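You operate a simulated robot arm through the tools that you are given. There is no shell and no other tool.

The job below is to be done with a simulated two-armed robot. You get a single attempt, and the scene is never put back.

## Task
On the long clamp plate, clamp each ring and open each empty clamp.

It is judged by the outcome, as a careful person would: the job done as asked, and still so three seconds after it is handed in. It fails if anything else is knocked over, pushed out of place, dropped, spilled or broken.

## Robot
Two 7-joint arms with two-finger grippers on one trunk that stands fixed in place. Base frame: the origin is at the foot of the trunk, x ahead of it, y to its left, z up; the work surface is at about z = 71. Readings come in cm, degrees, newtons and seconds.
The left shoulder is at [6.4, 17.5, 112.7], the right one opposite. With the tool pointing down near the work surface each hand reaches from about 10 to 86 cm from the base axis, measured 20 degrees to its own side. Payload 2.94 kg a hand.
Tool frame (each hand has its own): the origin (TCP) lies between the finger pads and is the grasp point; the fingertips stand 3 cm ahead of it; z points along the fingers, y is the line along which they close. The gripper opens to 13.8 cm; its body begins 10.9 cm behind the TCP.
Orientation is told as [roll, pitch, yaw] about the base's x, y, z axes, in that order, counted from this pose: with the fingers straight down and closing along the base's y, the tool's x points along the base's -x, its y along +y and its z along -z.

## Interface
- The arms move only by the tool nudge_tool. It takes "left_plan", "right_plan" or both (then of equal length, played together; a hand with none holds still); each is a list of rows, each an object (a shift or turn left out is 0, a gripper value left out holds the last) with "dp": the shift along the tool's x, y, z in cm, a list of three; "rot": the turn, a rotation vector about the tool's x, y, z in rad, a list of three; "jaw": the closure, from 0 (fully open) to 1 (shut). In form: [{"dp": [dx, dy, dz], "rot": [rx, ry, rz], "jaw": jaw}, ...]. A call has 1 to 20 rows; each row shifts and turns the commanded pose from where the row before left it, along the tool's axes as they then stand. Each row takes 0.2 s and may step no farther than 5 cm and 8.6 degrees from the row before; otherwise, or with a gripper value out of range, the whole call is refused. Where a pose cannot be reached the arm comes as near as it can. A force on the tool above 80 N (or 10 N above the force at the start of the call, whichever is more), or a blocked arm, ends the call early, and 0.2 s more pass. Each finger travels about 4.5 cm/s and halts on what it meets, pressing with about 35 N; the grip force reading is that of the motor and also rises with nothing between the fingers. The clock runs only during rows and for 0.2 s after the last one: add rows that do not move to give the fingers time. The reply holds the time, the measured pose of the TCP, the force on the tool along the base axes, the opening and the grip force, in the units named above and with some noise, with the torque about the TCP (base axes, N m) and any sound that the robot's microphone picked up.
- Cameras (640 x 400 px; columns grow to the right, rows downward): "scene" is now at [14.16, 5.98, 161.38]; the picture's right is [0.68, -0.74, 0.00], its down [-0.53, -0.49, -0.70] and it looks along [0.51, 0.47, -0.72] (base axes); focal length 308 px, centre (320, 200). "left" rides on the left gripper at [7.1, -1.9, -14.6] in its tool frame; the picture's right is [0.26, 0.97, 0.00], its down [-0.85, 0.23, -0.48] and it looks along [-0.46, 0.12, 0.88] (tool axes); focal length 280 px, centre (320, 200). "right" rides on the right gripper at [7.1, 1.9, -14.6] in its tool frame; the picture's right is [-0.26, 0.96, 0.00], its down [-0.85, -0.23, -0.48] and it looks along [-0.46, -0.12, 0.88] (tool axes); focal length 280 px, centre (320, 200). There is no depth. A picture from a camera that has moved, and an enlarged one, comes with that camera's place and axes in the base frame and with its lens. The place of the scene camera against the robot may be out by one fixed shift of up to 1.2 cm in any direction.
- snapshot(camera): a new picture of that camera. The clock stands still meanwhile.
- slide_trunk(by): moves the trunk up (or, below 0, down) by that many cm; the arms and the scene camera ride with it, the base frame stays. It gives what a move gives, with no picture.
- aim_head(pan, tilt): turns the head with the scene camera to pan (to the left, within 120 degrees either way) and tilt (down, from -29 to 69), counted from straight ahead of the robot (the tilt from the chest, where the trunk bows). It gives what a move gives.
- zoom(camera, box): a new picture of the part [left, top, right, bottom] of that camera's present view, enlarged. The clock stands still meanwhile.
- sign_off(): hands the job in; it is judged then, once.

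Nothing tells you positions but the pictures and the camera data. Unless the task says otherwise, let go and move clear before handing in.

The tools are called after "Emit:" as name(argument=value, ...) on one line, values as JSON. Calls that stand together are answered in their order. nudge_tool: Moves the arms, as the interface text tells. Its arguments: {"type":"object","properties":{"left_plan":{"type":"array"},"right_plan":{"type":"array"}},"required":[]} The other tools are called the same way: slide_trunk (by) moves the trunk up or down; aim_head (pan, tilt) turns the head that bears the scene camera; snapshot (camera) takes a picture; zoom (camera, box) takes an enlarged picture of a part of a camera's view; sign_off () hands the job in.

At the start:

```text
time_s: 0.0
left_tool_pos: [39.59, 47.38, 108.38]
left_tool_rot: [0.0, 0.0, 0.0]
left_contact_force: [-0.5, 0.2, 0.2]
left_torque: [0.0, 0.01, 0.02]
left_opening: 13.81
left_grip_force: 0.0
right_tool_pos: [50.96, 1.49, 114.38]
right_tool_rot: [-0.1, 0.1, -0.1]
right_contact_force: [0.3, 0.3, -0.4]
right_torque: [0.0, 0.03, -0.03]
right_opening: 13.84
right_grip_force: 0.1
trunk travel left (down, up): [-30.0, 43.4]
head pan, tilt (commanded): [42.6, 45.9]
```

scene: 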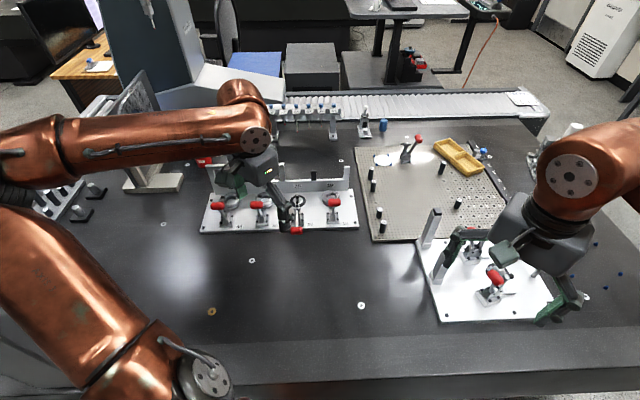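
right: 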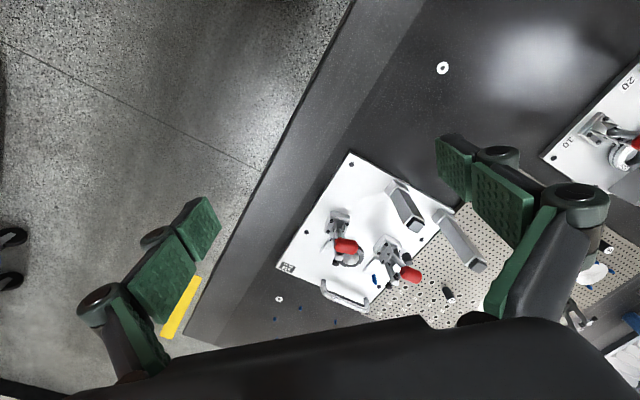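
left: 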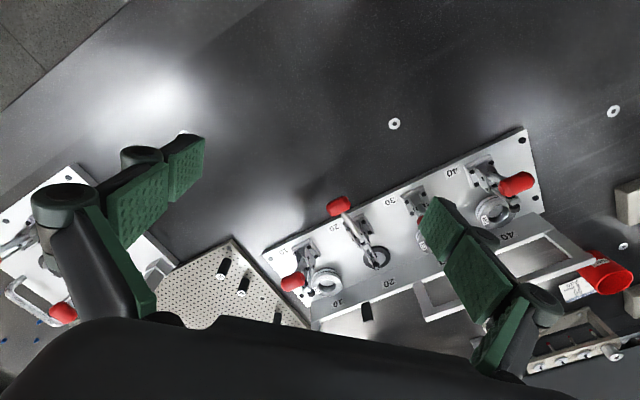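

I see a long white plate with four red-handled toggle clamps (marked 10 to 40) and a shorter clamp plate on the right. I'll zoom in on the long plate to read each clamp's state and find the rings.

Emit:
zoom(camera="scene", box=[190, 140, 370, 250])

Emit:
zoom(camera="left", box=[250, 120, 570, 320])

Emit:
zoom(camera="scene", box=[400, 190, 600, 330])

```text
3.56 times, centred on (280, 195) of scene
camera zoom: at [14.16, 5.98, 161.38], right [0.68, -0.74, 0.0], down [-0.53, -0.49, -0.7], along [0.51, 0.47, -0.72], focal length 1096 px, centre (462, 218)
```

zoom: 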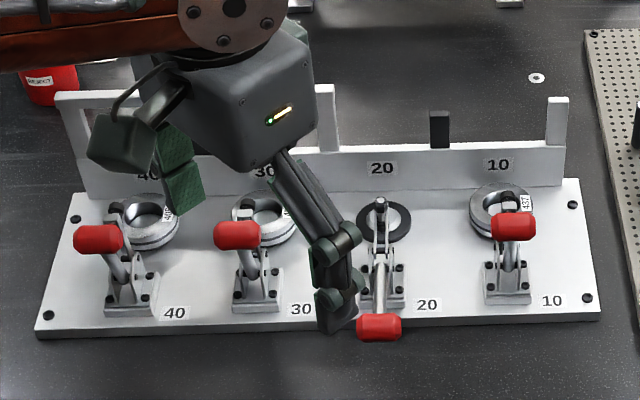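

```text
2.00 times, centred on (410, 220) of left
camera zoom: at [32.51, 45.44, 122.93], right [-0.26, 0.97, 0.0], down [0.85, 0.23, 0.48], along [0.46, 0.12, -0.88], focal length 561 px, centre (140, 160)
```

zoom: 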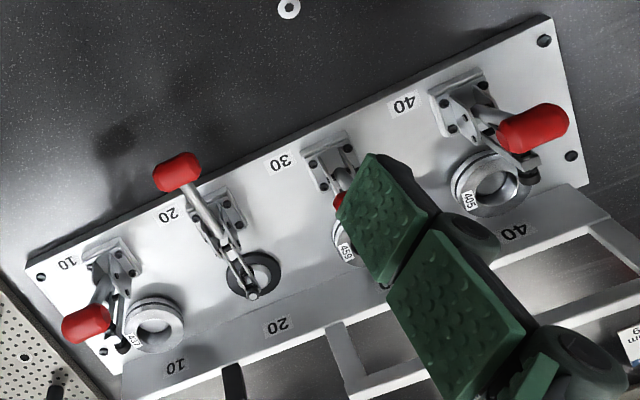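

```text
2.86 times, centred on (500, 260) of scene
camera zoom: at [14.16, 5.98, 161.38], right [0.68, -0.74, 0.0], down [-0.53, -0.49, -0.7], along [0.51, 0.47, -0.72], focal length 880 px, centre (-194, 29)
```

zoom: 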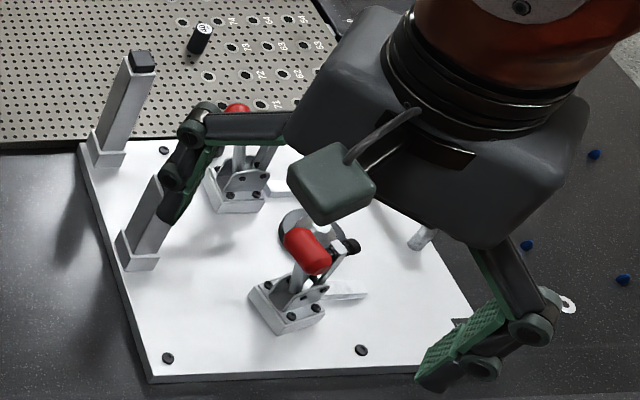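

The long plate runs diagonally, with clamp 10 near (73, 53) and clamp 40 near (45, 82). Clamp 20 looks empty and the other three hold rings. The left arm blocks part of the view, so I'll move it aside before judging the clamp states.

Emit:
nudge_tool(left_plan=[{"dp": [4, 2, -1]}, {"dp": [4, 2, -1]}, {"dp": [4, 2, -1]}, {"dp": [4, 2, -1]}, {"dp": [4, 2, -1]}])

Emit:
snapshot(camera="scene")

Emit:
snapshot(camera="left")

```text
time_s: 1.2
left_tool_pos: [20.37, 56.85, 113.59]
left_tool_rot: [0.3, 0.4, -0.1]
left_contact_force: [0.0, 0.5, 0.2]
left_torque: [-0.09, -0.06, 0.01]
left_opening: 13.8
left_grip_force: 0.1
left hand out of reach, approached as far as the arm can: row 5
right_tool_pos: [51.22, 0.81, 114.12]
right_tool_rot: [0.3, 0.2, -0.2]
right_contact_force: [-1.5, 1.2, 0.9]
right_torque: [-0.18, -0.13, 0.01]
right_opening: 13.79
right_grip_force: 0.1
trunk travel left (down, up): [-30.0, 43.4]
head pan, tilt (commanded): [42.6, 45.9]
```

```text
taken
camera scene: at [14.42, 5.2, 161.37], right [0.68, -0.74, 0.0], down [-0.53, -0.48, -0.7], along [0.51, 0.47, -0.72], focal length 308 px, centre (320, 200)
```

scene: 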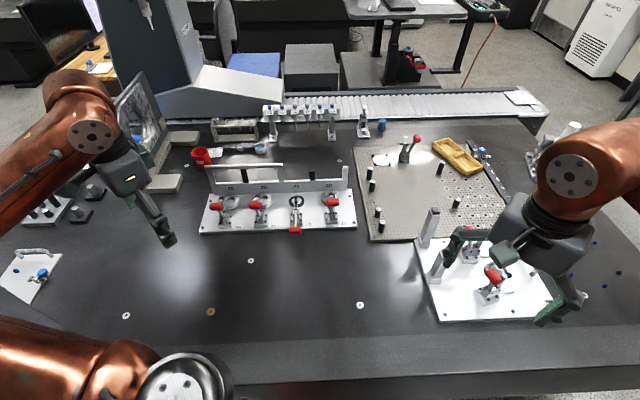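

```text
taken
camera left: at [13.28, 54.83, 128.14], right [-0.26, 0.97, 0.01], down [0.85, 0.23, 0.47], along [0.45, 0.13, -0.88], focal length 280 px, centre (320, 200)
```

left: 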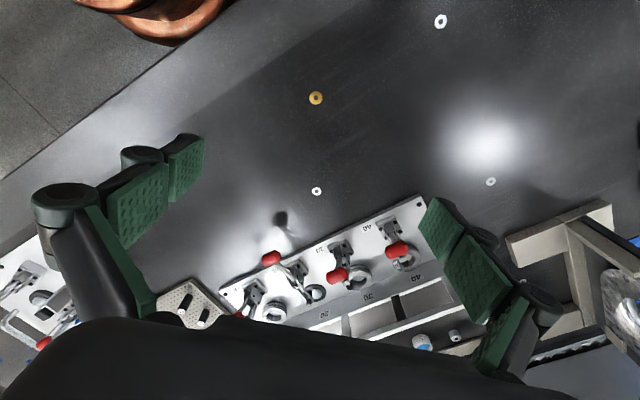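

The view is clear now. I'll zoom in on each clamp.

Emit:
zoom(camera="scene", box=[195, 180, 285, 240])

Emit:
zoom(camera="scene", box=[270, 180, 360, 240])

Emit:
zoom(camera="left", box=[210, 190, 450, 340])

```text
6.67 times, centred on (240, 210) of scene
camera zoom: at [14.42, 5.2, 161.37], right [0.68, -0.74, 0.0], down [-0.53, -0.48, -0.7], along [0.51, 0.47, -0.72], focal length 2054 px, centre (853, 133)
```

zoom: 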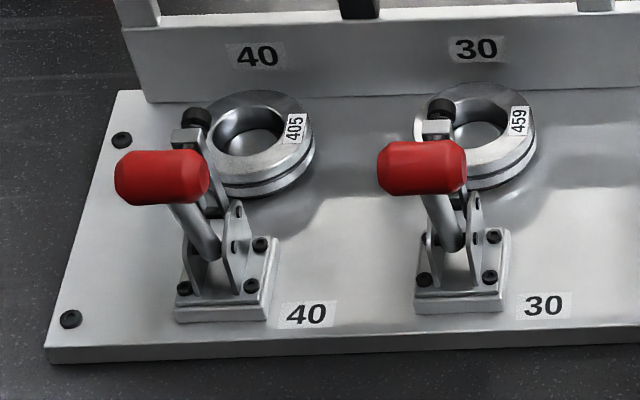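

```text
6.67 times, centred on (315, 210) of scene
camera zoom: at [14.42, 5.2, 161.37], right [0.68, -0.74, 0.0], down [-0.53, -0.48, -0.7], along [0.51, 0.47, -0.72], focal length 2054 px, centre (353, 133)
```

zoom: 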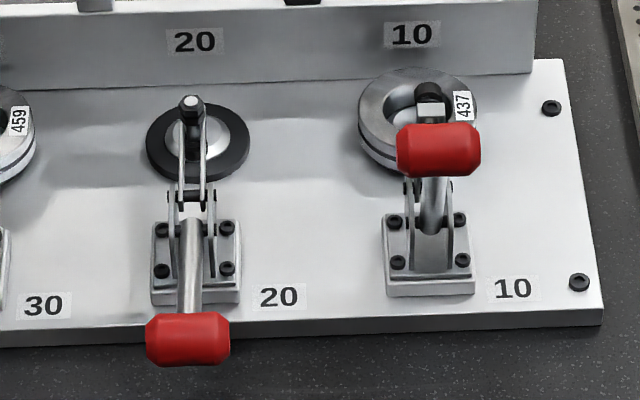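

```text
2.67 times, centred on (330, 265) of left
camera zoom: at [13.28, 54.83, 128.14], right [-0.26, 0.97, 0.01], down [0.85, 0.23, 0.47], along [0.45, 0.13, -0.88], focal length 748 px, centre (293, 27)
```

zoom: 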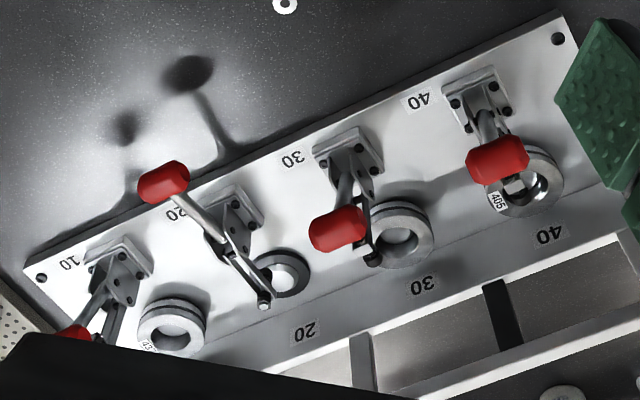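

Clamps 10, 30 and 40 hold rings, with their bars standing up and handles upright, so they look open. Clamp 20 is empty, with its bar over the seat and its handle lying back, so it looks closed. I'll turn the left hand to line up with the plate, which runs at 45°, and take a closer look from above clamp 30.

Emit:
nudge_tool(left_plan=[{"rot": [0, 0, 0.131]}, {"rot": [0, 0, 0.131]}, {"rot": [0, 0, 0.131]}, {"rot": [0, 0, 0.131]}, {"rot": [0, 0, 0.131]}, {"rot": [0, 0, 0.131]}, {"dp": [-1.8, 3.77, 1.7]}, {"dp": [-1.8, 3.77, 1.7]}, {"dp": [-1.8, 3.77, 1.7]}, {"dp": [-1.8, 3.77, 1.7]}, {"dp": [-1.8, 3.77, 1.7]}, {"dp": [-1.8, 3.77, 1.7]}, {"dp": [-1.8, 3.77, 1.7]}])

Emit:
snapshot(camera="left")

```text
time_s: 4.0
left_tool_pos: [47.82, 67.15, 101.19]
left_tool_rot: [-0.1, 0.0, -45.0]
left_contact_force: [0.6, -0.1, -0.2]
left_torque: [-0.07, 0.04, -0.02]
left_opening: 13.78
left_grip_force: 0.1
right_tool_pos: [51.25, 1.68, 114.28]
right_tool_rot: [-0.1, 0.3, 0.0]
right_contact_force: [1.0, 0.6, 0.1]
right_torque: [-0.04, 0.07, -0.01]
right_opening: 13.81
right_grip_force: 0.0
trunk travel left (down, up): [-30.0, 43.4]
head pan, tilt (commanded): [42.6, 45.9]
```

```text
taken
camera left: at [41.46, 70.82, 115.76], right [0.5, 0.87, 0.0], down [0.76, -0.44, 0.47], along [0.41, -0.24, -0.88], focal length 280 px, centre (320, 200)
```

left: 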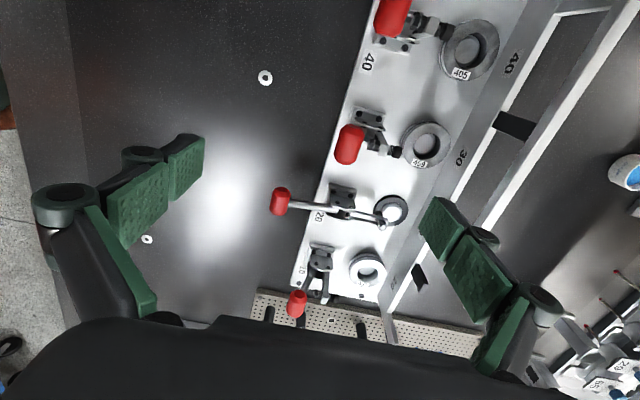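

I can see all four stations along the plate from here. I'll zoom in on each.

Emit:
zoom(camera="left", box=[320, 0, 520, 125])

Emit:
zoom(camera="left", box=[300, 90, 460, 190])

Emit:
zoom(camera="left", box=[250, 170, 420, 320])

```text
3.20 times, centred on (420, 62) of left
camera zoom: at [41.46, 70.82, 115.76], right [0.5, 0.87, 0.0], down [0.76, -0.44, 0.47], along [0.41, -0.24, -0.88], focal length 897 px, centre (0, 640)
```

zoom: 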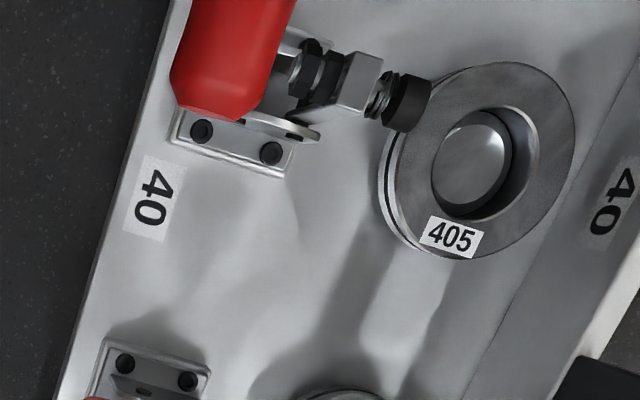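

```text
4.00 times, centred on (380, 140) of left
camera zoom: at [41.46, 70.82, 115.76], right [0.5, 0.87, 0.0], down [0.76, -0.44, 0.47], along [0.41, -0.24, -0.88], focal length 1122 px, centre (80, 440)
```

zoom: 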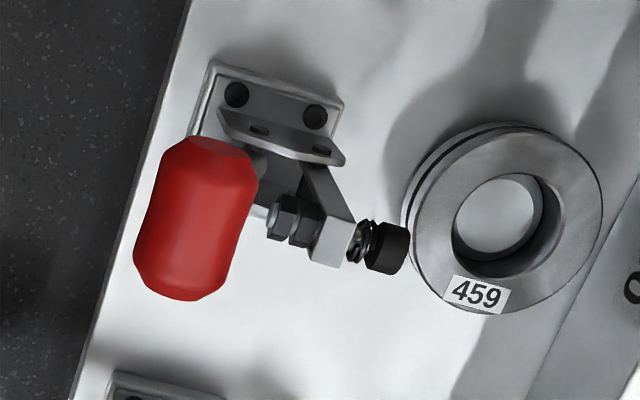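

```text
2.67 times, centred on (335, 245) of left
camera zoom: at [41.46, 70.82, 115.76], right [0.5, 0.87, 0.0], down [0.76, -0.44, 0.47], along [0.41, -0.24, -0.88], focal length 748 px, centre (280, 80)
```

zoom: 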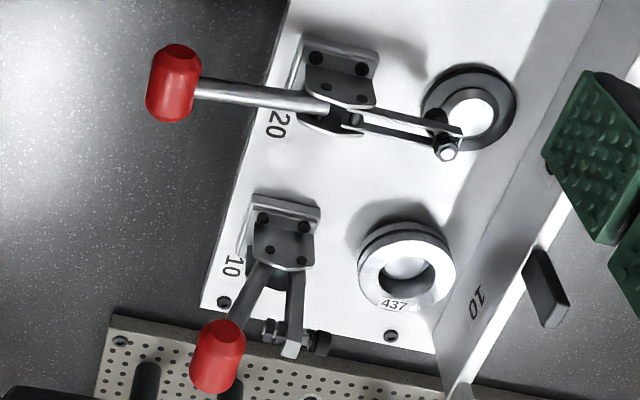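

Clamps 10, 30 and 40 are open: bars upright, spindles horizontal, handles leaning at about 65°. Clamp 20 is closed and empty, with its red T-knob near (56.2, 55.5, 78.8). I'll turn the left hand so the fingers close along the plate's length, which suits gripping a knob by its ends, and hover over knob 20.

Emit:
nudge_tool(left_plan=[{"rot": [0, 0, -0.131], "jaw": 0.4}, {"rot": [0, 0, -0.131]}, {"rot": [0, 0, -0.131]}, {"rot": [0, 0, -0.131]}, {"rot": [0, 0, -0.131]}, {"rot": [0, 0, -0.131]}, {"rot": [0, 0, -0.131]}, {"rot": [0, 0, -0.131]}, {"rot": [0, 0, -0.131]}, {"rot": [0, 0, -0.131]}, {"rot": [0, 0, -0.131]}, {"rot": [0, 0, -0.131]}, {"dp": [0.575, -3.55, 1.55]}, {"dp": [0.575, -3.55, 1.55]}, {"dp": [0.575, -3.55, 1.55]}, {"dp": [0.575, -3.55, 1.55]}])

Emit:
snapshot(camera="left")

Emit:
snapshot(camera="scene")

```text
time_s: 7.4
left_tool_pos: [56.31, 55.35, 95.41]
left_tool_rot: [0.1, 0.0, 45.1]
left_contact_force: [-0.1, 0.2, 0.3]
left_torque: [0.0, 0.04, -0.02]
left_opening: 8.28
left_grip_force: 0.0
right_tool_pos: [51.0, 1.4, 114.23]
right_tool_rot: [0.0, 0.0, 0.0]
right_contact_force: [0.2, -0.1, -0.7]
right_torque: [-0.02, -0.01, 0.02]
right_opening: 13.79
right_grip_force: 0.1
trunk travel left (down, up): [-30.0, 43.4]
head pan, tilt (commanded): [42.6, 45.9]
```

```text
taken
camera left: at [52.61, 48.93, 109.95], right [-0.87, 0.5, 0.0], down [0.44, 0.76, 0.48], along [0.24, 0.41, -0.88], focal length 280 px, centre (320, 200)
```

left: 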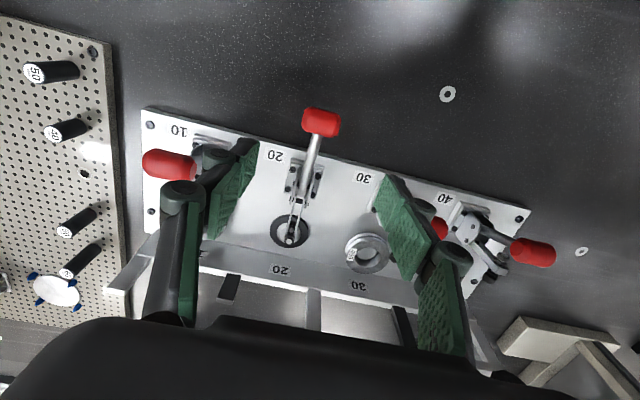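

```text
taken
camera scene: at [14.29, 5.96, 161.36], right [0.68, -0.74, 0.0], down [-0.53, -0.49, -0.7], along [0.51, 0.47, -0.72], focal length 308 px, centre (320, 200)
```

scene: 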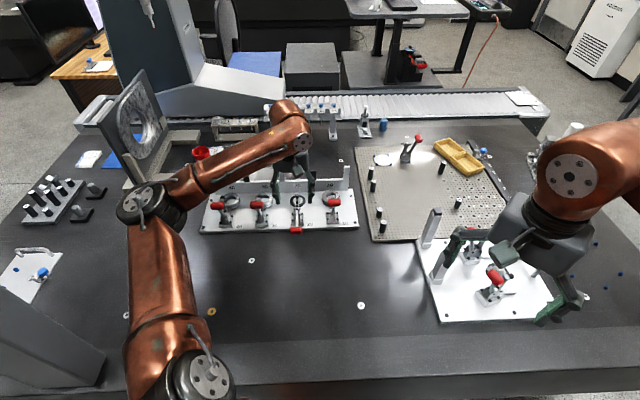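

The fingers straddle knob 20, which I triangulate to about (56.2, 55.3, 78.3). I'll zoom in on it before descending.

Emit:
zoom(camera="left", box=[250, 90, 390, 260])

Emit:
zoom(camera="scene", box=[200, 150, 360, 240])

```text
2.35 times, centred on (320, 175) of left
camera zoom: at [52.61, 48.93, 109.95], right [-0.87, 0.5, 0.0], down [0.44, 0.76, 0.48], along [0.24, 0.41, -0.88], focal length 660 px, centre (320, 259)
```

zoom: 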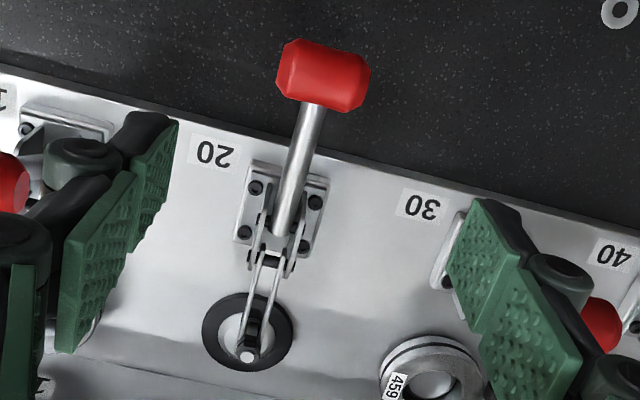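

```text
4.00 times, centred on (280, 195) of scene
camera zoom: at [14.29, 5.96, 161.36], right [0.68, -0.74, 0.0], down [-0.53, -0.49, -0.7], along [0.51, 0.47, -0.72], focal length 1233 px, centre (480, 220)
```

zoom: 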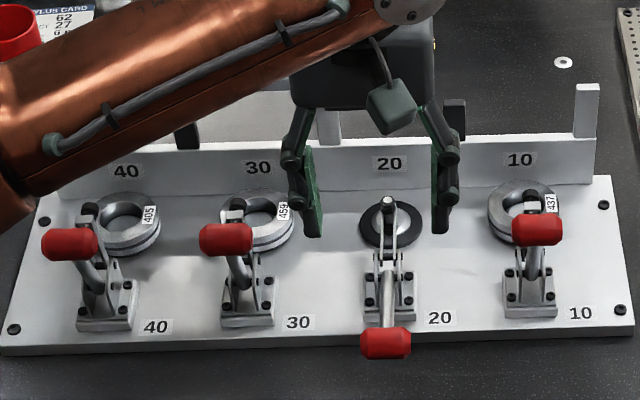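

Knob 20 sits centered between the fingers. I'll descend so the pads straddle its ends, then check.

Emit:
nudge_tool(left_plan=[{"dp": [0, 0, 4]}, {"dp": [0, 0, 4]}, {"dp": [0, 0, 4]}, {"dp": [0, 0, 3]}, {"dp": [0, 0, 1.4]}])

Emit:
snapshot(camera="left")

Emit:
zoom(camera="scene", box=[240, 170, 360, 245])

```text
time_s: 8.6
left_tool_pos: [56.15, 55.32, 78.9]
left_tool_rot: [0.1, 0.0, 45.0]
left_contact_force: [-0.6, 0.1, 0.0]
left_torque: [-0.01, -0.01, 0.0]
left_opening: 8.27
left_grip_force: 0.1
right_tool_pos: [50.96, 1.43, 114.42]
right_tool_rot: [-0.1, 0.0, 0.0]
right_contact_force: [-0.2, 0.3, 0.4]
right_torque: [0.01, -0.03, -0.02]
right_opening: 13.78
right_grip_force: 0.0
trunk travel left (down, up): [-30.0, 43.4]
head pan, tilt (commanded): [42.6, 45.9]
```

```text
taken
camera left: at [52.48, 48.94, 93.47], right [-0.87, 0.5, 0.0], down [0.44, 0.76, 0.48], along [0.24, 0.41, -0.88], focal length 280 px, centre (320, 200)
```

left: 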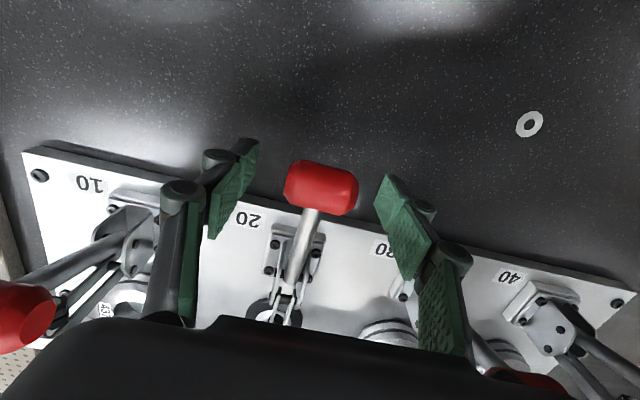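

```text
5.33 times, centred on (300, 208) of scene
camera zoom: at [14.19, 5.98, 161.38], right [0.68, -0.74, 0.0], down [-0.53, -0.49, -0.7], along [0.51, 0.47, -0.72], focal length 1644 px, centre (427, 160)
```

zoom: 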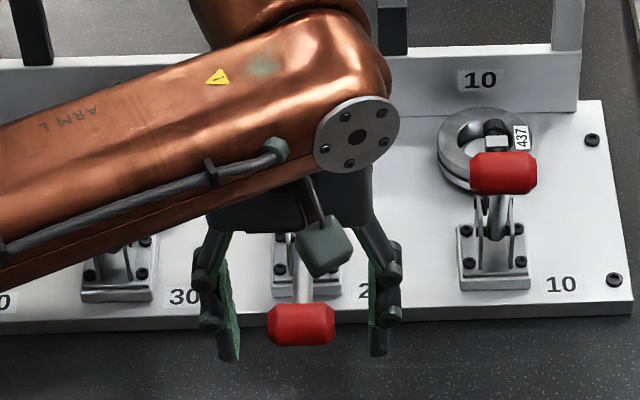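

Emit:
snapshot(camera="scene")

Emit:
zoom(camera="left", box=[200, 120, 460, 290])

```text
taken
camera scene: at [14.19, 5.98, 161.38], right [0.68, -0.74, 0.0], down [-0.53, -0.49, -0.7], along [0.51, 0.47, -0.72], focal length 308 px, centre (320, 200)
```

scene: 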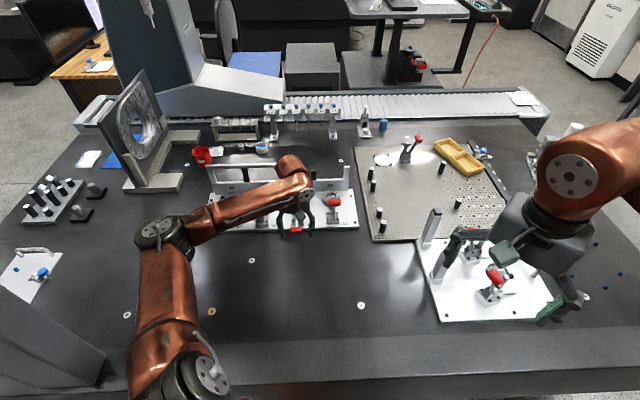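

```text
2.35 times, centred on (330, 205) of left
camera zoom: at [52.48, 48.94, 93.47], right [-0.87, 0.5, 0.0], down [0.44, 0.76, 0.48], along [0.24, 0.41, -0.88], focal length 660 px, centre (296, 188)
```

zoom: 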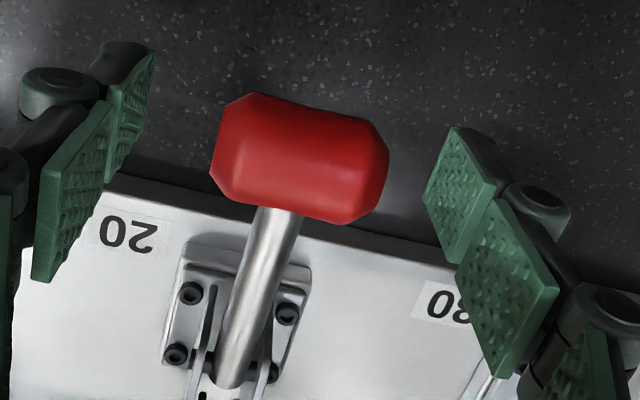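

The pads straddle knob 20 evenly and the forearm is well above the other handles. I'll close gently on the knob's ends.

Emit:
nudge_tool(left_plan=[{"jaw": 0.6}, {"jaw": 1.0}, {}, {}, {}])

Emit:
snapshot(camera="left")

```text
time_s: 9.8
left_tool_pos: [56.09, 55.34, 79.01]
left_tool_rot: [0.0, 0.0, 44.9]
left_contact_force: [-1.4, 0.9, -1.3]
left_torque: [0.02, 0.06, -0.04]
left_opening: 4.09
left_grip_force: 34.9
right_tool_pos: [50.96, 1.57, 114.35]
right_tool_rot: [0.0, 0.0, 0.0]
right_contact_force: [1.0, -0.2, -0.2]
right_torque: [0.02, 0.03, 0.02]
right_opening: 13.8
right_grip_force: 0.0
trunk travel left (down, up): [-30.0, 43.4]
head pan, tilt (commanded): [42.6, 45.9]
```

```text
taken
camera left: at [52.45, 48.96, 93.5], right [-0.87, 0.5, 0.0], down [0.44, 0.76, 0.48], along [0.24, 0.41, -0.88], focal length 280 px, centre (320, 200)
```

left: 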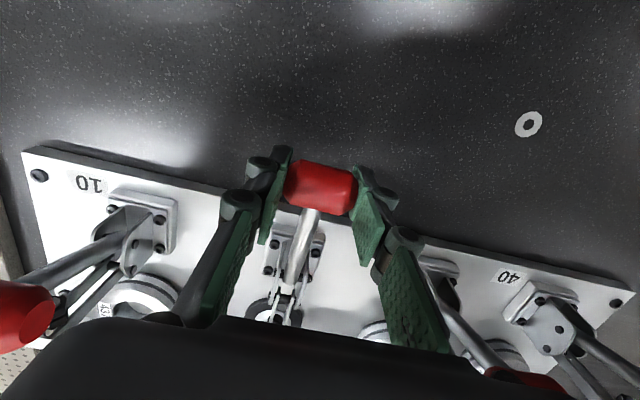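

The grip is good, with the knob 4.1 cm wide between the pads. I'll begin lifting along the handle's arc in small steps and watch the force.

Emit:
nudge_tool(left_plan=[{"dp": [-0.1, 0, -0.45]}, {"dp": [-0.11, 0, -0.44]}, {"dp": [-0.14, 0, -0.43]}, {"dp": [-0.15, 0, -0.43]}])

Emit:
snapshot(camera="left")

```text
time_s: 10.8
left_tool_pos: [56.39, 55.59, 80.86]
left_tool_rot: [-0.1, 0.2, 45.0]
left_contact_force: [-9.5, -10.9, 0.4]
left_torque: [-0.77, 0.79, -0.04]
left_opening: 4.13
left_grip_force: 35.2
right_tool_pos: [51.04, 1.37, 114.23]
right_tool_rot: [0.0, 0.0, 0.1]
right_contact_force: [-0.7, 0.1, 0.2]
right_torque: [0.0, 0.01, 0.01]
right_opening: 13.81
right_grip_force: 0.0
trunk travel left (down, up): [-30.0, 43.4]
head pan, tilt (commanded): [42.6, 45.9]
```

```text
taken
camera left: at [52.78, 49.28, 95.32], right [-0.87, 0.5, 0.0], down [0.44, 0.76, 0.47], along [0.23, 0.41, -0.88], focal length 280 px, centre (320, 200)
```

left: 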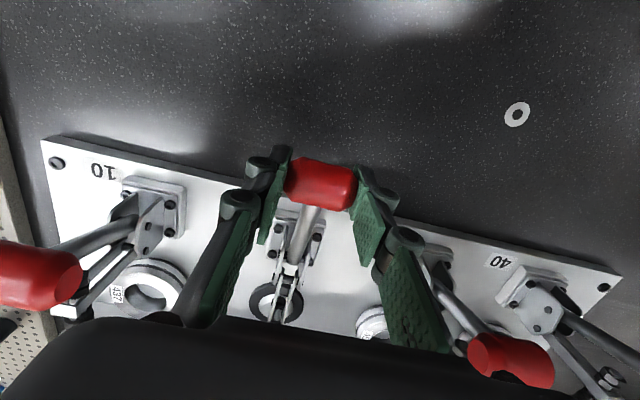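

The handle lifts easily with little vertical force, so the toggle has unlocked. The small pull toward the robot means my arc is slightly too flat, so I'll adjust it and continue.

Emit:
nudge_tool(left_plan=[{"dp": [-0.2, 0, -0.71]}, {"dp": [-0.35, 0, -0.74]}, {"dp": [-0.43, 0, -0.71]}, {"dp": [-0.49, 0, -0.67]}])

Emit:
snapshot(camera="left")

Emit:
zoom(camera="scene", box=[240, 170, 360, 245])

```text
time_s: 11.8
left_tool_pos: [57.37, 56.76, 83.48]
left_tool_rot: [-0.1, 0.1, 45.0]
left_contact_force: [-6.7, -10.1, 0.3]
left_torque: [-0.87, 0.79, 0.02]
left_opening: 4.17
left_grip_force: 35.2
right_tool_pos: [50.93, 1.48, 114.25]
right_tool_rot: [0.2, 0.1, 0.0]
right_contact_force: [0.6, 0.2, -0.6]
right_torque: [-0.01, 0.0, -0.01]
right_opening: 13.82
right_grip_force: 0.1
trunk travel left (down, up): [-30.0, 43.4]
head pan, tilt (commanded): [42.6, 45.9]
```

```text
taken
camera left: at [53.79, 50.3, 98.05], right [-0.87, 0.5, 0.0], down [0.44, 0.76, 0.47], along [0.24, 0.41, -0.88], focal length 280 px, centre (320, 200)
```

left: 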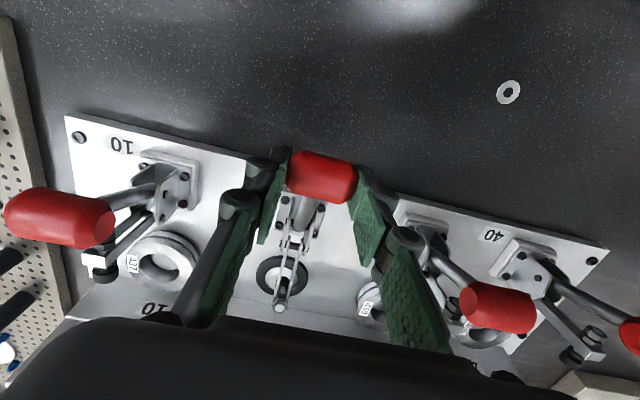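

```text
5.33 times, centred on (300, 208) of scene
camera zoom: at [14.19, 5.91, 161.38], right [0.68, -0.74, 0.0], down [-0.53, -0.49, -0.7], along [0.51, 0.47, -0.72], focal length 1644 px, centre (427, 160)
```

zoom: 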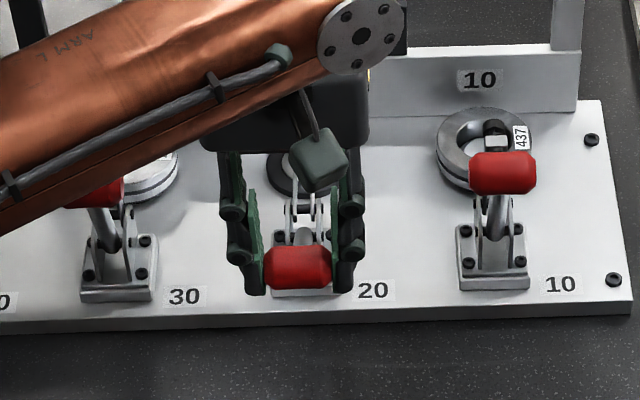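

The handle is rising on the expected arc with the bar following. I'll continue toward fully open.

Emit:
nudge_tool(left_plan=[{"dp": [-0.53, 0, -0.64]}, {"dp": [-0.59, 0, -0.59]}, {"dp": [-0.63, 0, -0.53]}, {"dp": [-0.68, 0, -0.48]}])

Emit:
snapshot(camera="left")

```text
time_s: 12.8
left_tool_pos: [59.2, 58.42, 85.87]
left_tool_rot: [-0.2, 0.0, 45.0]
left_contact_force: [0.5, -12.8, -8.0]
left_torque: [-0.9, 0.66, 0.1]
left_opening: 4.15
left_grip_force: 34.3
right_tool_pos: [51.18, 1.48, 114.22]
right_tool_rot: [0.1, 0.1, 0.0]
right_contact_force: [0.4, 0.2, -0.2]
right_torque: [0.01, -0.03, -0.02]
right_opening: 13.8
right_grip_force: 0.1
trunk travel left (down, up): [-30.0, 43.4]
head pan, tilt (commanded): [42.6, 45.9]
```

```text
taken
camera left: at [55.52, 52.07, 100.4], right [-0.87, 0.5, 0.0], down [0.44, 0.76, 0.48], along [0.24, 0.41, -0.88], focal length 280 px, centre (320, 200)
```

left: 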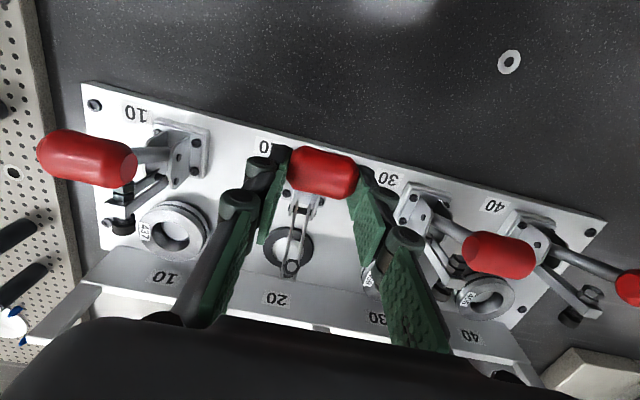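

Emit:
nudge_tool(left_plan=[{"dp": [-0.7, 0, -0.37]}, {"dp": [-0.7, 0, -0.27]}])

Emit:
snapshot(camera="left")

Emit:
zoom(camera="scene", box=[240, 170, 360, 245])

```text
time_s: 13.4
left_tool_pos: [60.12, 59.47, 86.58]
left_tool_rot: [-0.1, 0.0, 44.9]
left_contact_force: [-0.1, -16.3, -0.5]
left_torque: [-1.15, 0.62, -0.02]
left_opening: 4.15
left_grip_force: 34.6
right_tool_pos: [51.05, 1.44, 114.4]
right_tool_rot: [0.0, 0.0, 0.0]
right_contact_force: [-0.6, 0.2, 0.7]
right_torque: [0.0, -0.02, 0.0]
right_opening: 13.8
right_grip_force: 0.0
trunk travel left (down, up): [-30.0, 43.4]
head pan, tilt (commanded): [42.6, 45.9]
```

```text
taken
camera left: at [56.45, 53.01, 101.12], right [-0.87, 0.5, 0.0], down [0.44, 0.76, 0.48], along [0.24, 0.41, -0.88], focal length 280 px, centre (320, 200)
```

left: 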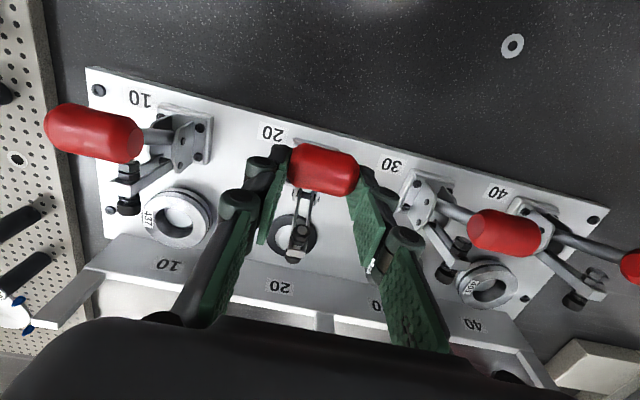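

```text
5.33 times, centred on (300, 208) of scene
camera zoom: at [14.17, 5.72, 161.39], right [0.68, -0.74, 0.0], down [-0.53, -0.48, -0.7], along [0.51, 0.47, -0.72], focal length 1644 px, centre (427, 160)
```

zoom: 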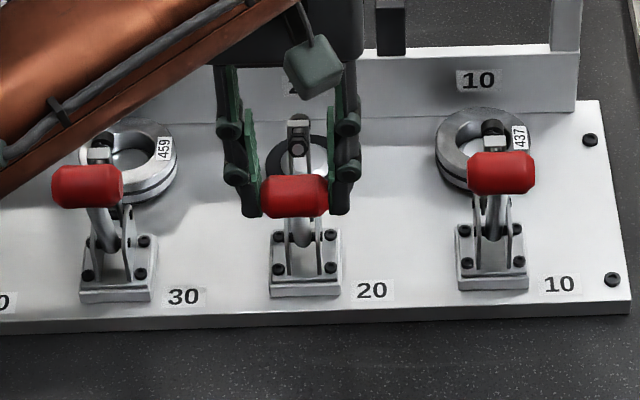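

Nearly there: knob 20 is about 1 cm short of the open posture of its neighbours. I'll do a little more in small steps to reach the stop.

Emit:
nudge_tool(left_plan=[{"dp": [-0.4, -0.05, -0.12]}, {"dp": [-0.4, -0.05, -0.08]}])

Emit:
zoom(camera="scene", box=[240, 170, 360, 245])

```text
time_s: 14.0
left_tool_pos: [60.7, 59.97, 86.88]
left_tool_rot: [0.0, 0.1, 45.0]
left_contact_force: [-5.1, -13.4, 5.6]
left_torque: [-1.01, 0.72, -0.01]
left_opening: 4.17
left_grip_force: 35.2
right_tool_pos: [50.9, 1.28, 114.28]
right_tool_rot: [0.1, 0.0, 0.0]
right_contact_force: [0.0, -0.1, 0.8]
right_torque: [-0.02, 0.01, 0.03]
right_opening: 13.8
right_grip_force: 0.0
trunk travel left (down, up): [-30.0, 43.4]
head pan, tilt (commanded): [42.6, 45.9]
```

```text
5.33 times, centred on (300, 208) of scene
camera zoom: at [14.05, 5.72, 161.41], right [0.68, -0.74, 0.0], down [-0.53, -0.49, -0.7], along [0.51, 0.47, -0.72], focal length 1644 px, centre (427, 160)
```

zoom: 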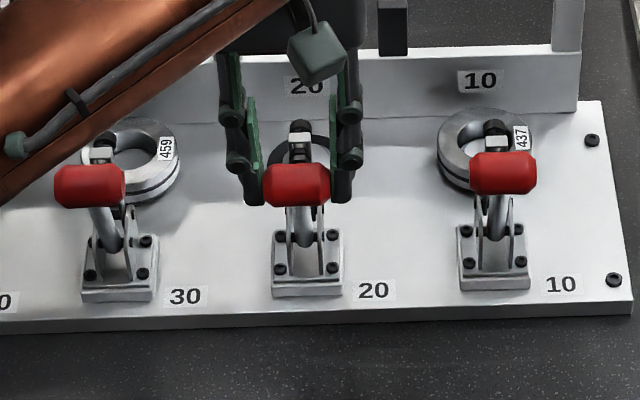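

Emit:
nudge_tool(left_plan=[{"dp": [-0.3, -0.05, -0.08]}, {"dp": [-0.3, 0, -0.05]}, {}])

Emit:
zoom(camera="scene", box=[240, 170, 360, 245])

Emit:
zoom(camera="left", box=[80, 60, 640, 360])

```text
time_s: 14.8
left_tool_pos: [60.98, 60.27, 86.89]
left_tool_rot: [0.1, 0.1, 45.0]
left_contact_force: [-16.8, -18.7, 4.2]
left_torque: [-0.66, 0.72, -0.01]
left_opening: 4.17
left_grip_force: 35.0
right_tool_pos: [50.79, 1.29, 114.37]
right_tool_rot: [0.1, 0.0, 0.0]
right_contact_force: [0.7, 0.0, 0.0]
right_torque: [-0.02, -0.01, -0.04]
right_opening: 13.79
right_grip_force: 0.0
trunk travel left (down, up): [-30.0, 43.4]
head pan, tilt (commanded): [42.6, 45.9]
```

```text
5.33 times, centred on (300, 208) of scene
camera zoom: at [13.93, 5.66, 161.41], right [0.68, -0.74, 0.0], down [-0.53, -0.49, -0.7], along [0.51, 0.47, -0.72], focal length 1644 px, centre (427, 160)
```

zoom: 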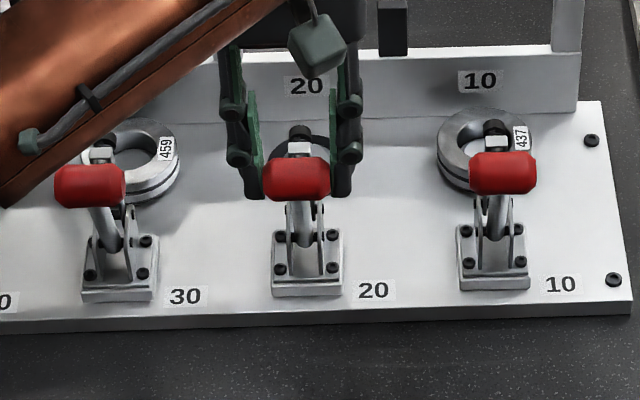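

```text
1.14 times, centred on (360, 210) of left
camera zoom: at [57.39, 53.86, 101.42], right [-0.87, 0.5, 0.0], down [0.44, 0.76, 0.48], along [0.23, 0.41, -0.88], focal length 320 px, centre (274, 189)
```

zoom: 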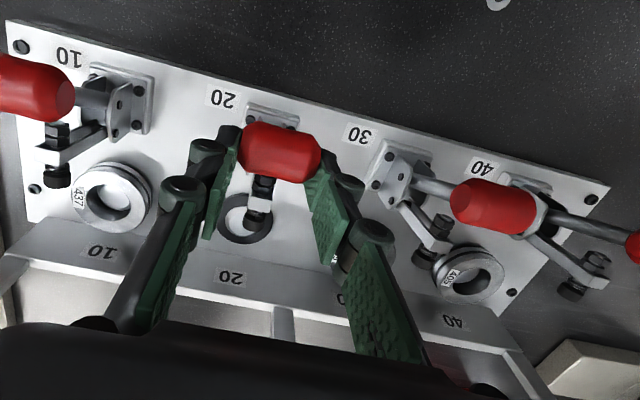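

Clamp 20 has reached its open stop, matching its neighbours. I'll ease the pressure, release the knob and rise clear.

Emit:
nudge_tool(left_plan=[{"dp": [0.25, 0, 0]}, {"jaw": 0.4}, {}, {}, {}, {"dp": [0, 0, -3]}, {"dp": [0, 0, -4]}])

Emit:
zoom(camera="scene", box=[200, 160, 360, 250])

Emit:
snapshot(camera="left")

```text
time_s: 16.4
left_tool_pos: [60.85, 60.24, 93.79]
left_tool_rot: [0.2, 0.0, 44.9]
left_contact_force: [-0.2, -1.1, -0.4]
left_torque: [0.01, -0.04, 0.03]
left_opening: 8.28
left_grip_force: 0.1
right_tool_pos: [50.92, 1.34, 114.35]
right_tool_rot: [0.1, 0.0, -0.2]
right_contact_force: [-0.1, -0.7, 0.7]
right_torque: [0.0, -0.03, 0.0]
right_opening: 13.81
right_grip_force: 0.1
trunk travel left (down, up): [-30.0, 43.4]
head pan, tilt (commanded): [42.6, 45.9]
```

```text
4.00 times, centred on (280, 205) of scene
camera zoom: at [14.14, 5.86, 161.39], right [0.68, -0.74, 0.0], down [-0.53, -0.49, -0.7], along [0.51, 0.47, -0.72], focal length 1233 px, centre (480, 180)
```

zoom: 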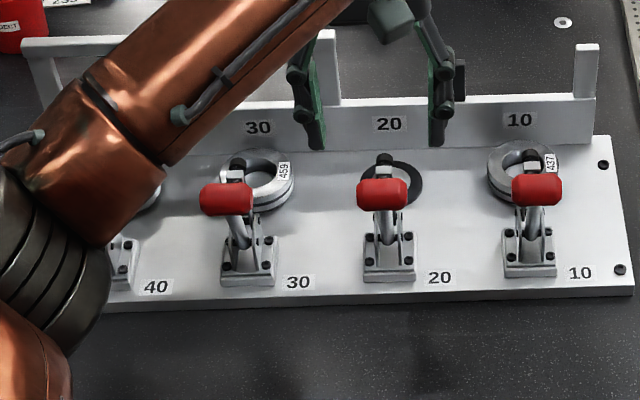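

```text
taken
camera left: at [57.22, 53.82, 108.38], right [-0.87, 0.5, 0.0], down [0.44, 0.76, 0.48], along [0.24, 0.41, -0.88], focal length 280 px, centre (320, 200)
```

left: 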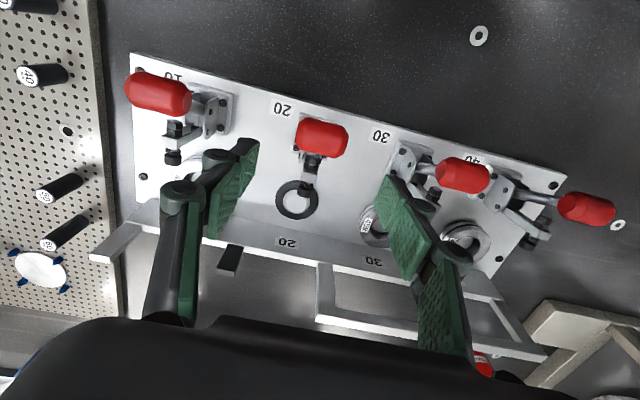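

Clamp 20 is now open and staying there. From this view I place knob 30 near (51.3, 68.5, 86), and I'll hover above it next.

Emit:
nudge_tool(left_plan=[{"dp": [0.32, 4.21, 0]}, {"dp": [0.32, 4.21, 0]}, {"dp": [0.31, 4.21, 0]}, {}])

Emit:
snapshot(camera="left")

Emit:
snapshot(camera="scene")

```text
time_s: 17.4
left_tool_pos: [51.38, 68.51, 93.77]
left_tool_rot: [0.0, 0.0, 45.1]
left_contact_force: [0.0, 0.1, 0.1]
left_torque: [0.04, 0.02, 0.01]
left_opening: 8.29
left_grip_force: 0.1
right_tool_pos: [51.0, 1.4, 114.26]
right_tool_rot: [0.1, 0.1, -0.1]
right_contact_force: [0.2, 0.9, -0.1]
right_torque: [0.0, 0.0, 0.01]
right_opening: 13.79
right_grip_force: 0.1
trunk travel left (down, up): [-30.0, 43.4]
head pan, tilt (commanded): [42.6, 45.9]
```

```text
taken
camera left: at [47.65, 62.09, 108.34], right [-0.87, 0.5, 0.0], down [0.44, 0.76, 0.48], along [0.24, 0.41, -0.88], focal length 280 px, centre (320, 200)
```

left: 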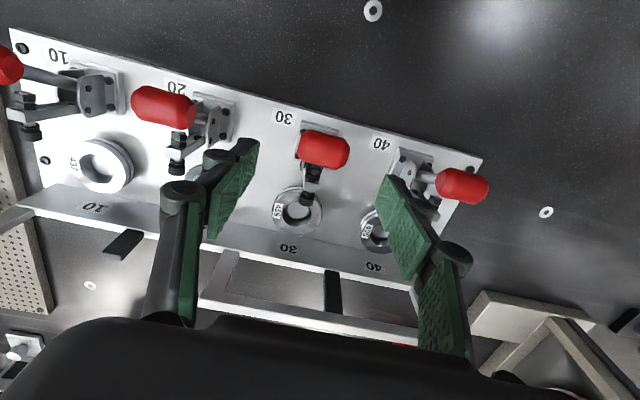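

```text
taken
camera scene: at [14.29, 5.87, 161.36], right [0.68, -0.74, 0.0], down [-0.53, -0.49, -0.7], along [0.51, 0.47, -0.72], focal length 308 px, centre (320, 200)
```

scene: 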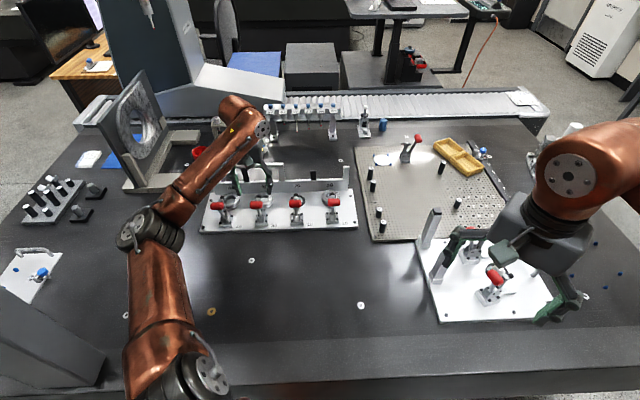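

Knob 30 is centered between the pads. I'll descend, grip its ends and start the closing arc, back toward the robot and down.

Emit:
nudge_tool(left_plan=[{"dp": [0, 0.25, 3]}, {"dp": [0, 0, 2.5]}, {"dp": [0, 0, 1.6]}, {"jaw": 0.6}, {"jaw": 1.0}, {}, {}, {}])

Emit:
snapshot(camera="left")

```text
time_s: 19.2
left_tool_pos: [51.09, 68.7, 86.71]
left_tool_rot: [0.1, 0.0, 45.0]
left_contact_force: [-5.9, 5.0, 1.4]
left_torque: [0.19, 0.24, 0.04]
left_opening: 4.13
left_grip_force: 35.3
right_tool_pos: [50.98, 1.48, 114.37]
right_tool_rot: [0.0, 0.1, 0.0]
right_contact_force: [-0.7, -0.5, -0.6]
right_torque: [0.0, -0.03, -0.02]
right_opening: 13.81
right_grip_force: 0.1
trunk travel left (down, up): [-30.0, 43.4]
head pan, tilt (commanded): [42.6, 45.9]
```

```text
taken
camera left: at [47.48, 62.33, 101.31], right [-0.87, 0.5, 0.0], down [0.44, 0.76, 0.48], along [0.23, 0.41, -0.88], focal length 280 px, centre (320, 200)
```

left: 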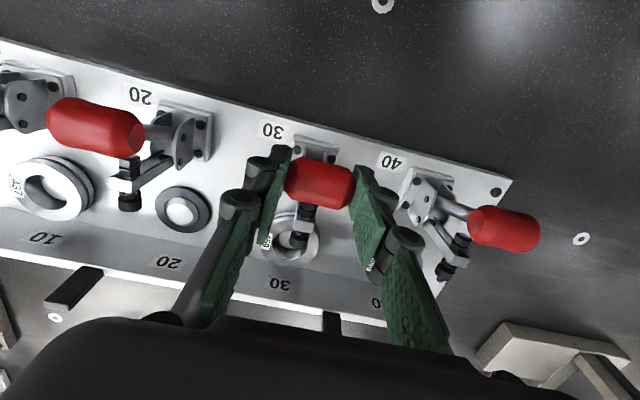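

Emit:
nudge_tool(left_plan=[{"dp": [0.8, 0, 0.38]}, {"dp": [0.73, 0, 0.43]}, {"dp": [0.69, 0, 0.49]}, {"dp": [0.64, 0, 0.55]}])

Emit:
snapshot(camera="left")

```text
time_s: 20.2
left_tool_pos: [49.03, 66.63, 84.81]
left_tool_rot: [0.2, -0.2, 45.0]
left_contact_force: [-7.0, 15.4, 10.5]
left_torque: [0.99, -0.54, -0.18]
left_opening: 4.1
left_grip_force: 35.2
right_tool_pos: [50.83, 1.59, 114.22]
right_tool_rot: [0.0, 0.1, 0.0]
right_contact_force: [-0.2, 0.3, 0.4]
right_torque: [-0.02, 0.0, 0.01]
right_opening: 13.8
right_grip_force: 0.0
trunk travel left (down, up): [-30.0, 43.4]
head pan, tilt (commanded): [42.6, 45.9]
```

```text
taken
camera left: at [45.46, 60.3, 99.42], right [-0.87, 0.5, 0.0], down [0.44, 0.76, 0.48], along [0.24, 0.42, -0.88], focal length 280 px, centre (320, 200)
```

left: 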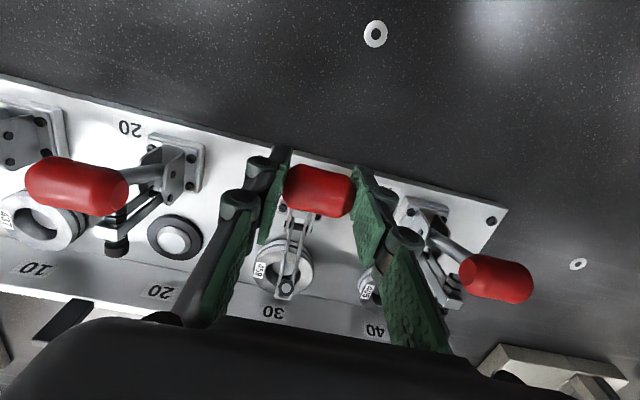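

The handle is following and the bar is swinging down over ring 459. I'll continue along the arc.

Emit:
nudge_tool(left_plan=[{"dp": [0.59, 0, 0.6]}, {"dp": [0.54, 0, 0.65]}, {"dp": [0.48, 0, 0.7]}, {"dp": [0.42, 0, 0.74]}])

Emit:
snapshot(camera="left")

```text
time_s: 21.2
left_tool_pos: [47.72, 65.4, 82.0]
left_tool_rot: [0.1, -0.1, 45.1]
left_contact_force: [-11.8, 18.2, 9.1]
left_torque: [0.87, -0.51, -0.06]
left_opening: 4.11
left_grip_force: 35.1
right_tool_pos: [50.85, 1.7, 114.41]
right_tool_rot: [0.0, 0.0, 0.1]
right_contact_force: [-0.3, 0.8, 0.0]
right_torque: [-0.01, 0.03, -0.03]
right_opening: 13.81
right_grip_force: 0.1
trunk travel left (down, up): [-30.0, 43.4]
head pan, tilt (commanded): [42.6, 45.9]
```

```text
taken
camera left: at [44.09, 58.93, 96.69], right [-0.87, 0.5, 0.0], down [0.44, 0.76, 0.48], along [0.24, 0.41, -0.88], focal length 280 px, centre (320, 200)
```

left: 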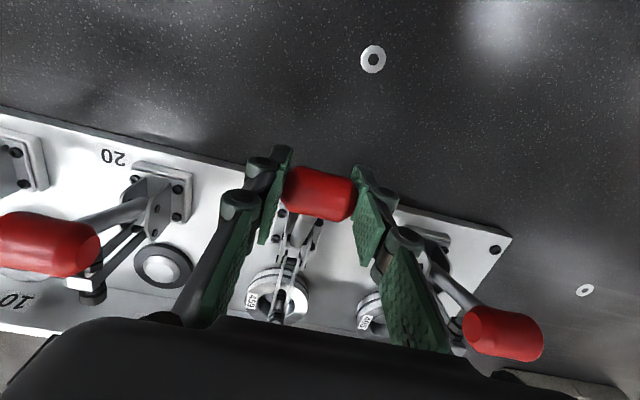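

Emit:
nudge_tool(left_plan=[{"dp": [0.35, 0.1, 0.77]}, {"dp": [0.28, 0.1, 0.8]}, {"dp": [0.21, 0, 0.82]}])

Emit:
snapshot(camera="left")

Emit:
snapshot(camera="scene")

```text
time_s: 22.0
left_tool_pos: [47.05, 64.66, 79.92]
left_tool_rot: [0.0, -0.1, 45.1]
left_contact_force: [-5.0, 13.6, 14.0]
left_torque: [0.66, -0.6, -0.05]
left_opening: 4.07
left_grip_force: 35.1
right_tool_pos: [50.93, 1.44, 114.48]
right_tool_rot: [0.0, 0.0, 0.0]
right_contact_force: [-0.2, -0.2, -0.4]
right_torque: [0.03, 0.02, -0.01]
right_opening: 13.8
right_grip_force: 0.1
trunk travel left (down, up): [-30.0, 43.4]
head pan, tilt (commanded): [42.6, 45.9]
```

```text
taken
camera left: at [43.41, 58.32, 94.45], right [-0.87, 0.5, 0.0], down [0.44, 0.76, 0.48], along [0.24, 0.41, -0.88], focal length 280 px, centre (320, 200)
```

left: 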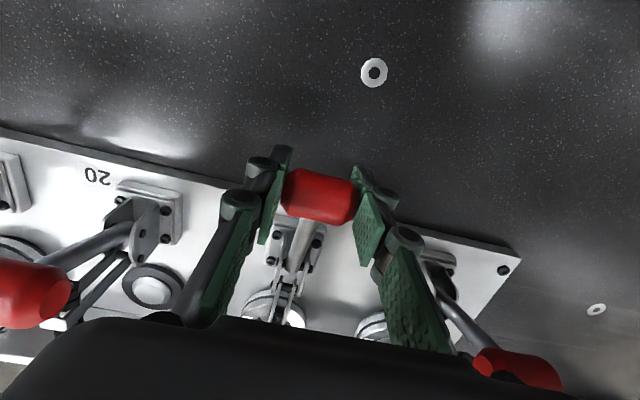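

```text
taken
camera scene: at [14.0, 5.97, 161.4], right [0.68, -0.74, 0.0], down [-0.53, -0.49, -0.7], along [0.51, 0.47, -0.72], focal length 308 px, centre (320, 200)
```

scene: 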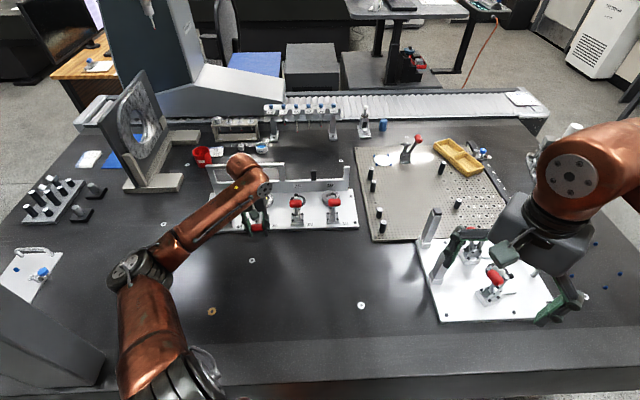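

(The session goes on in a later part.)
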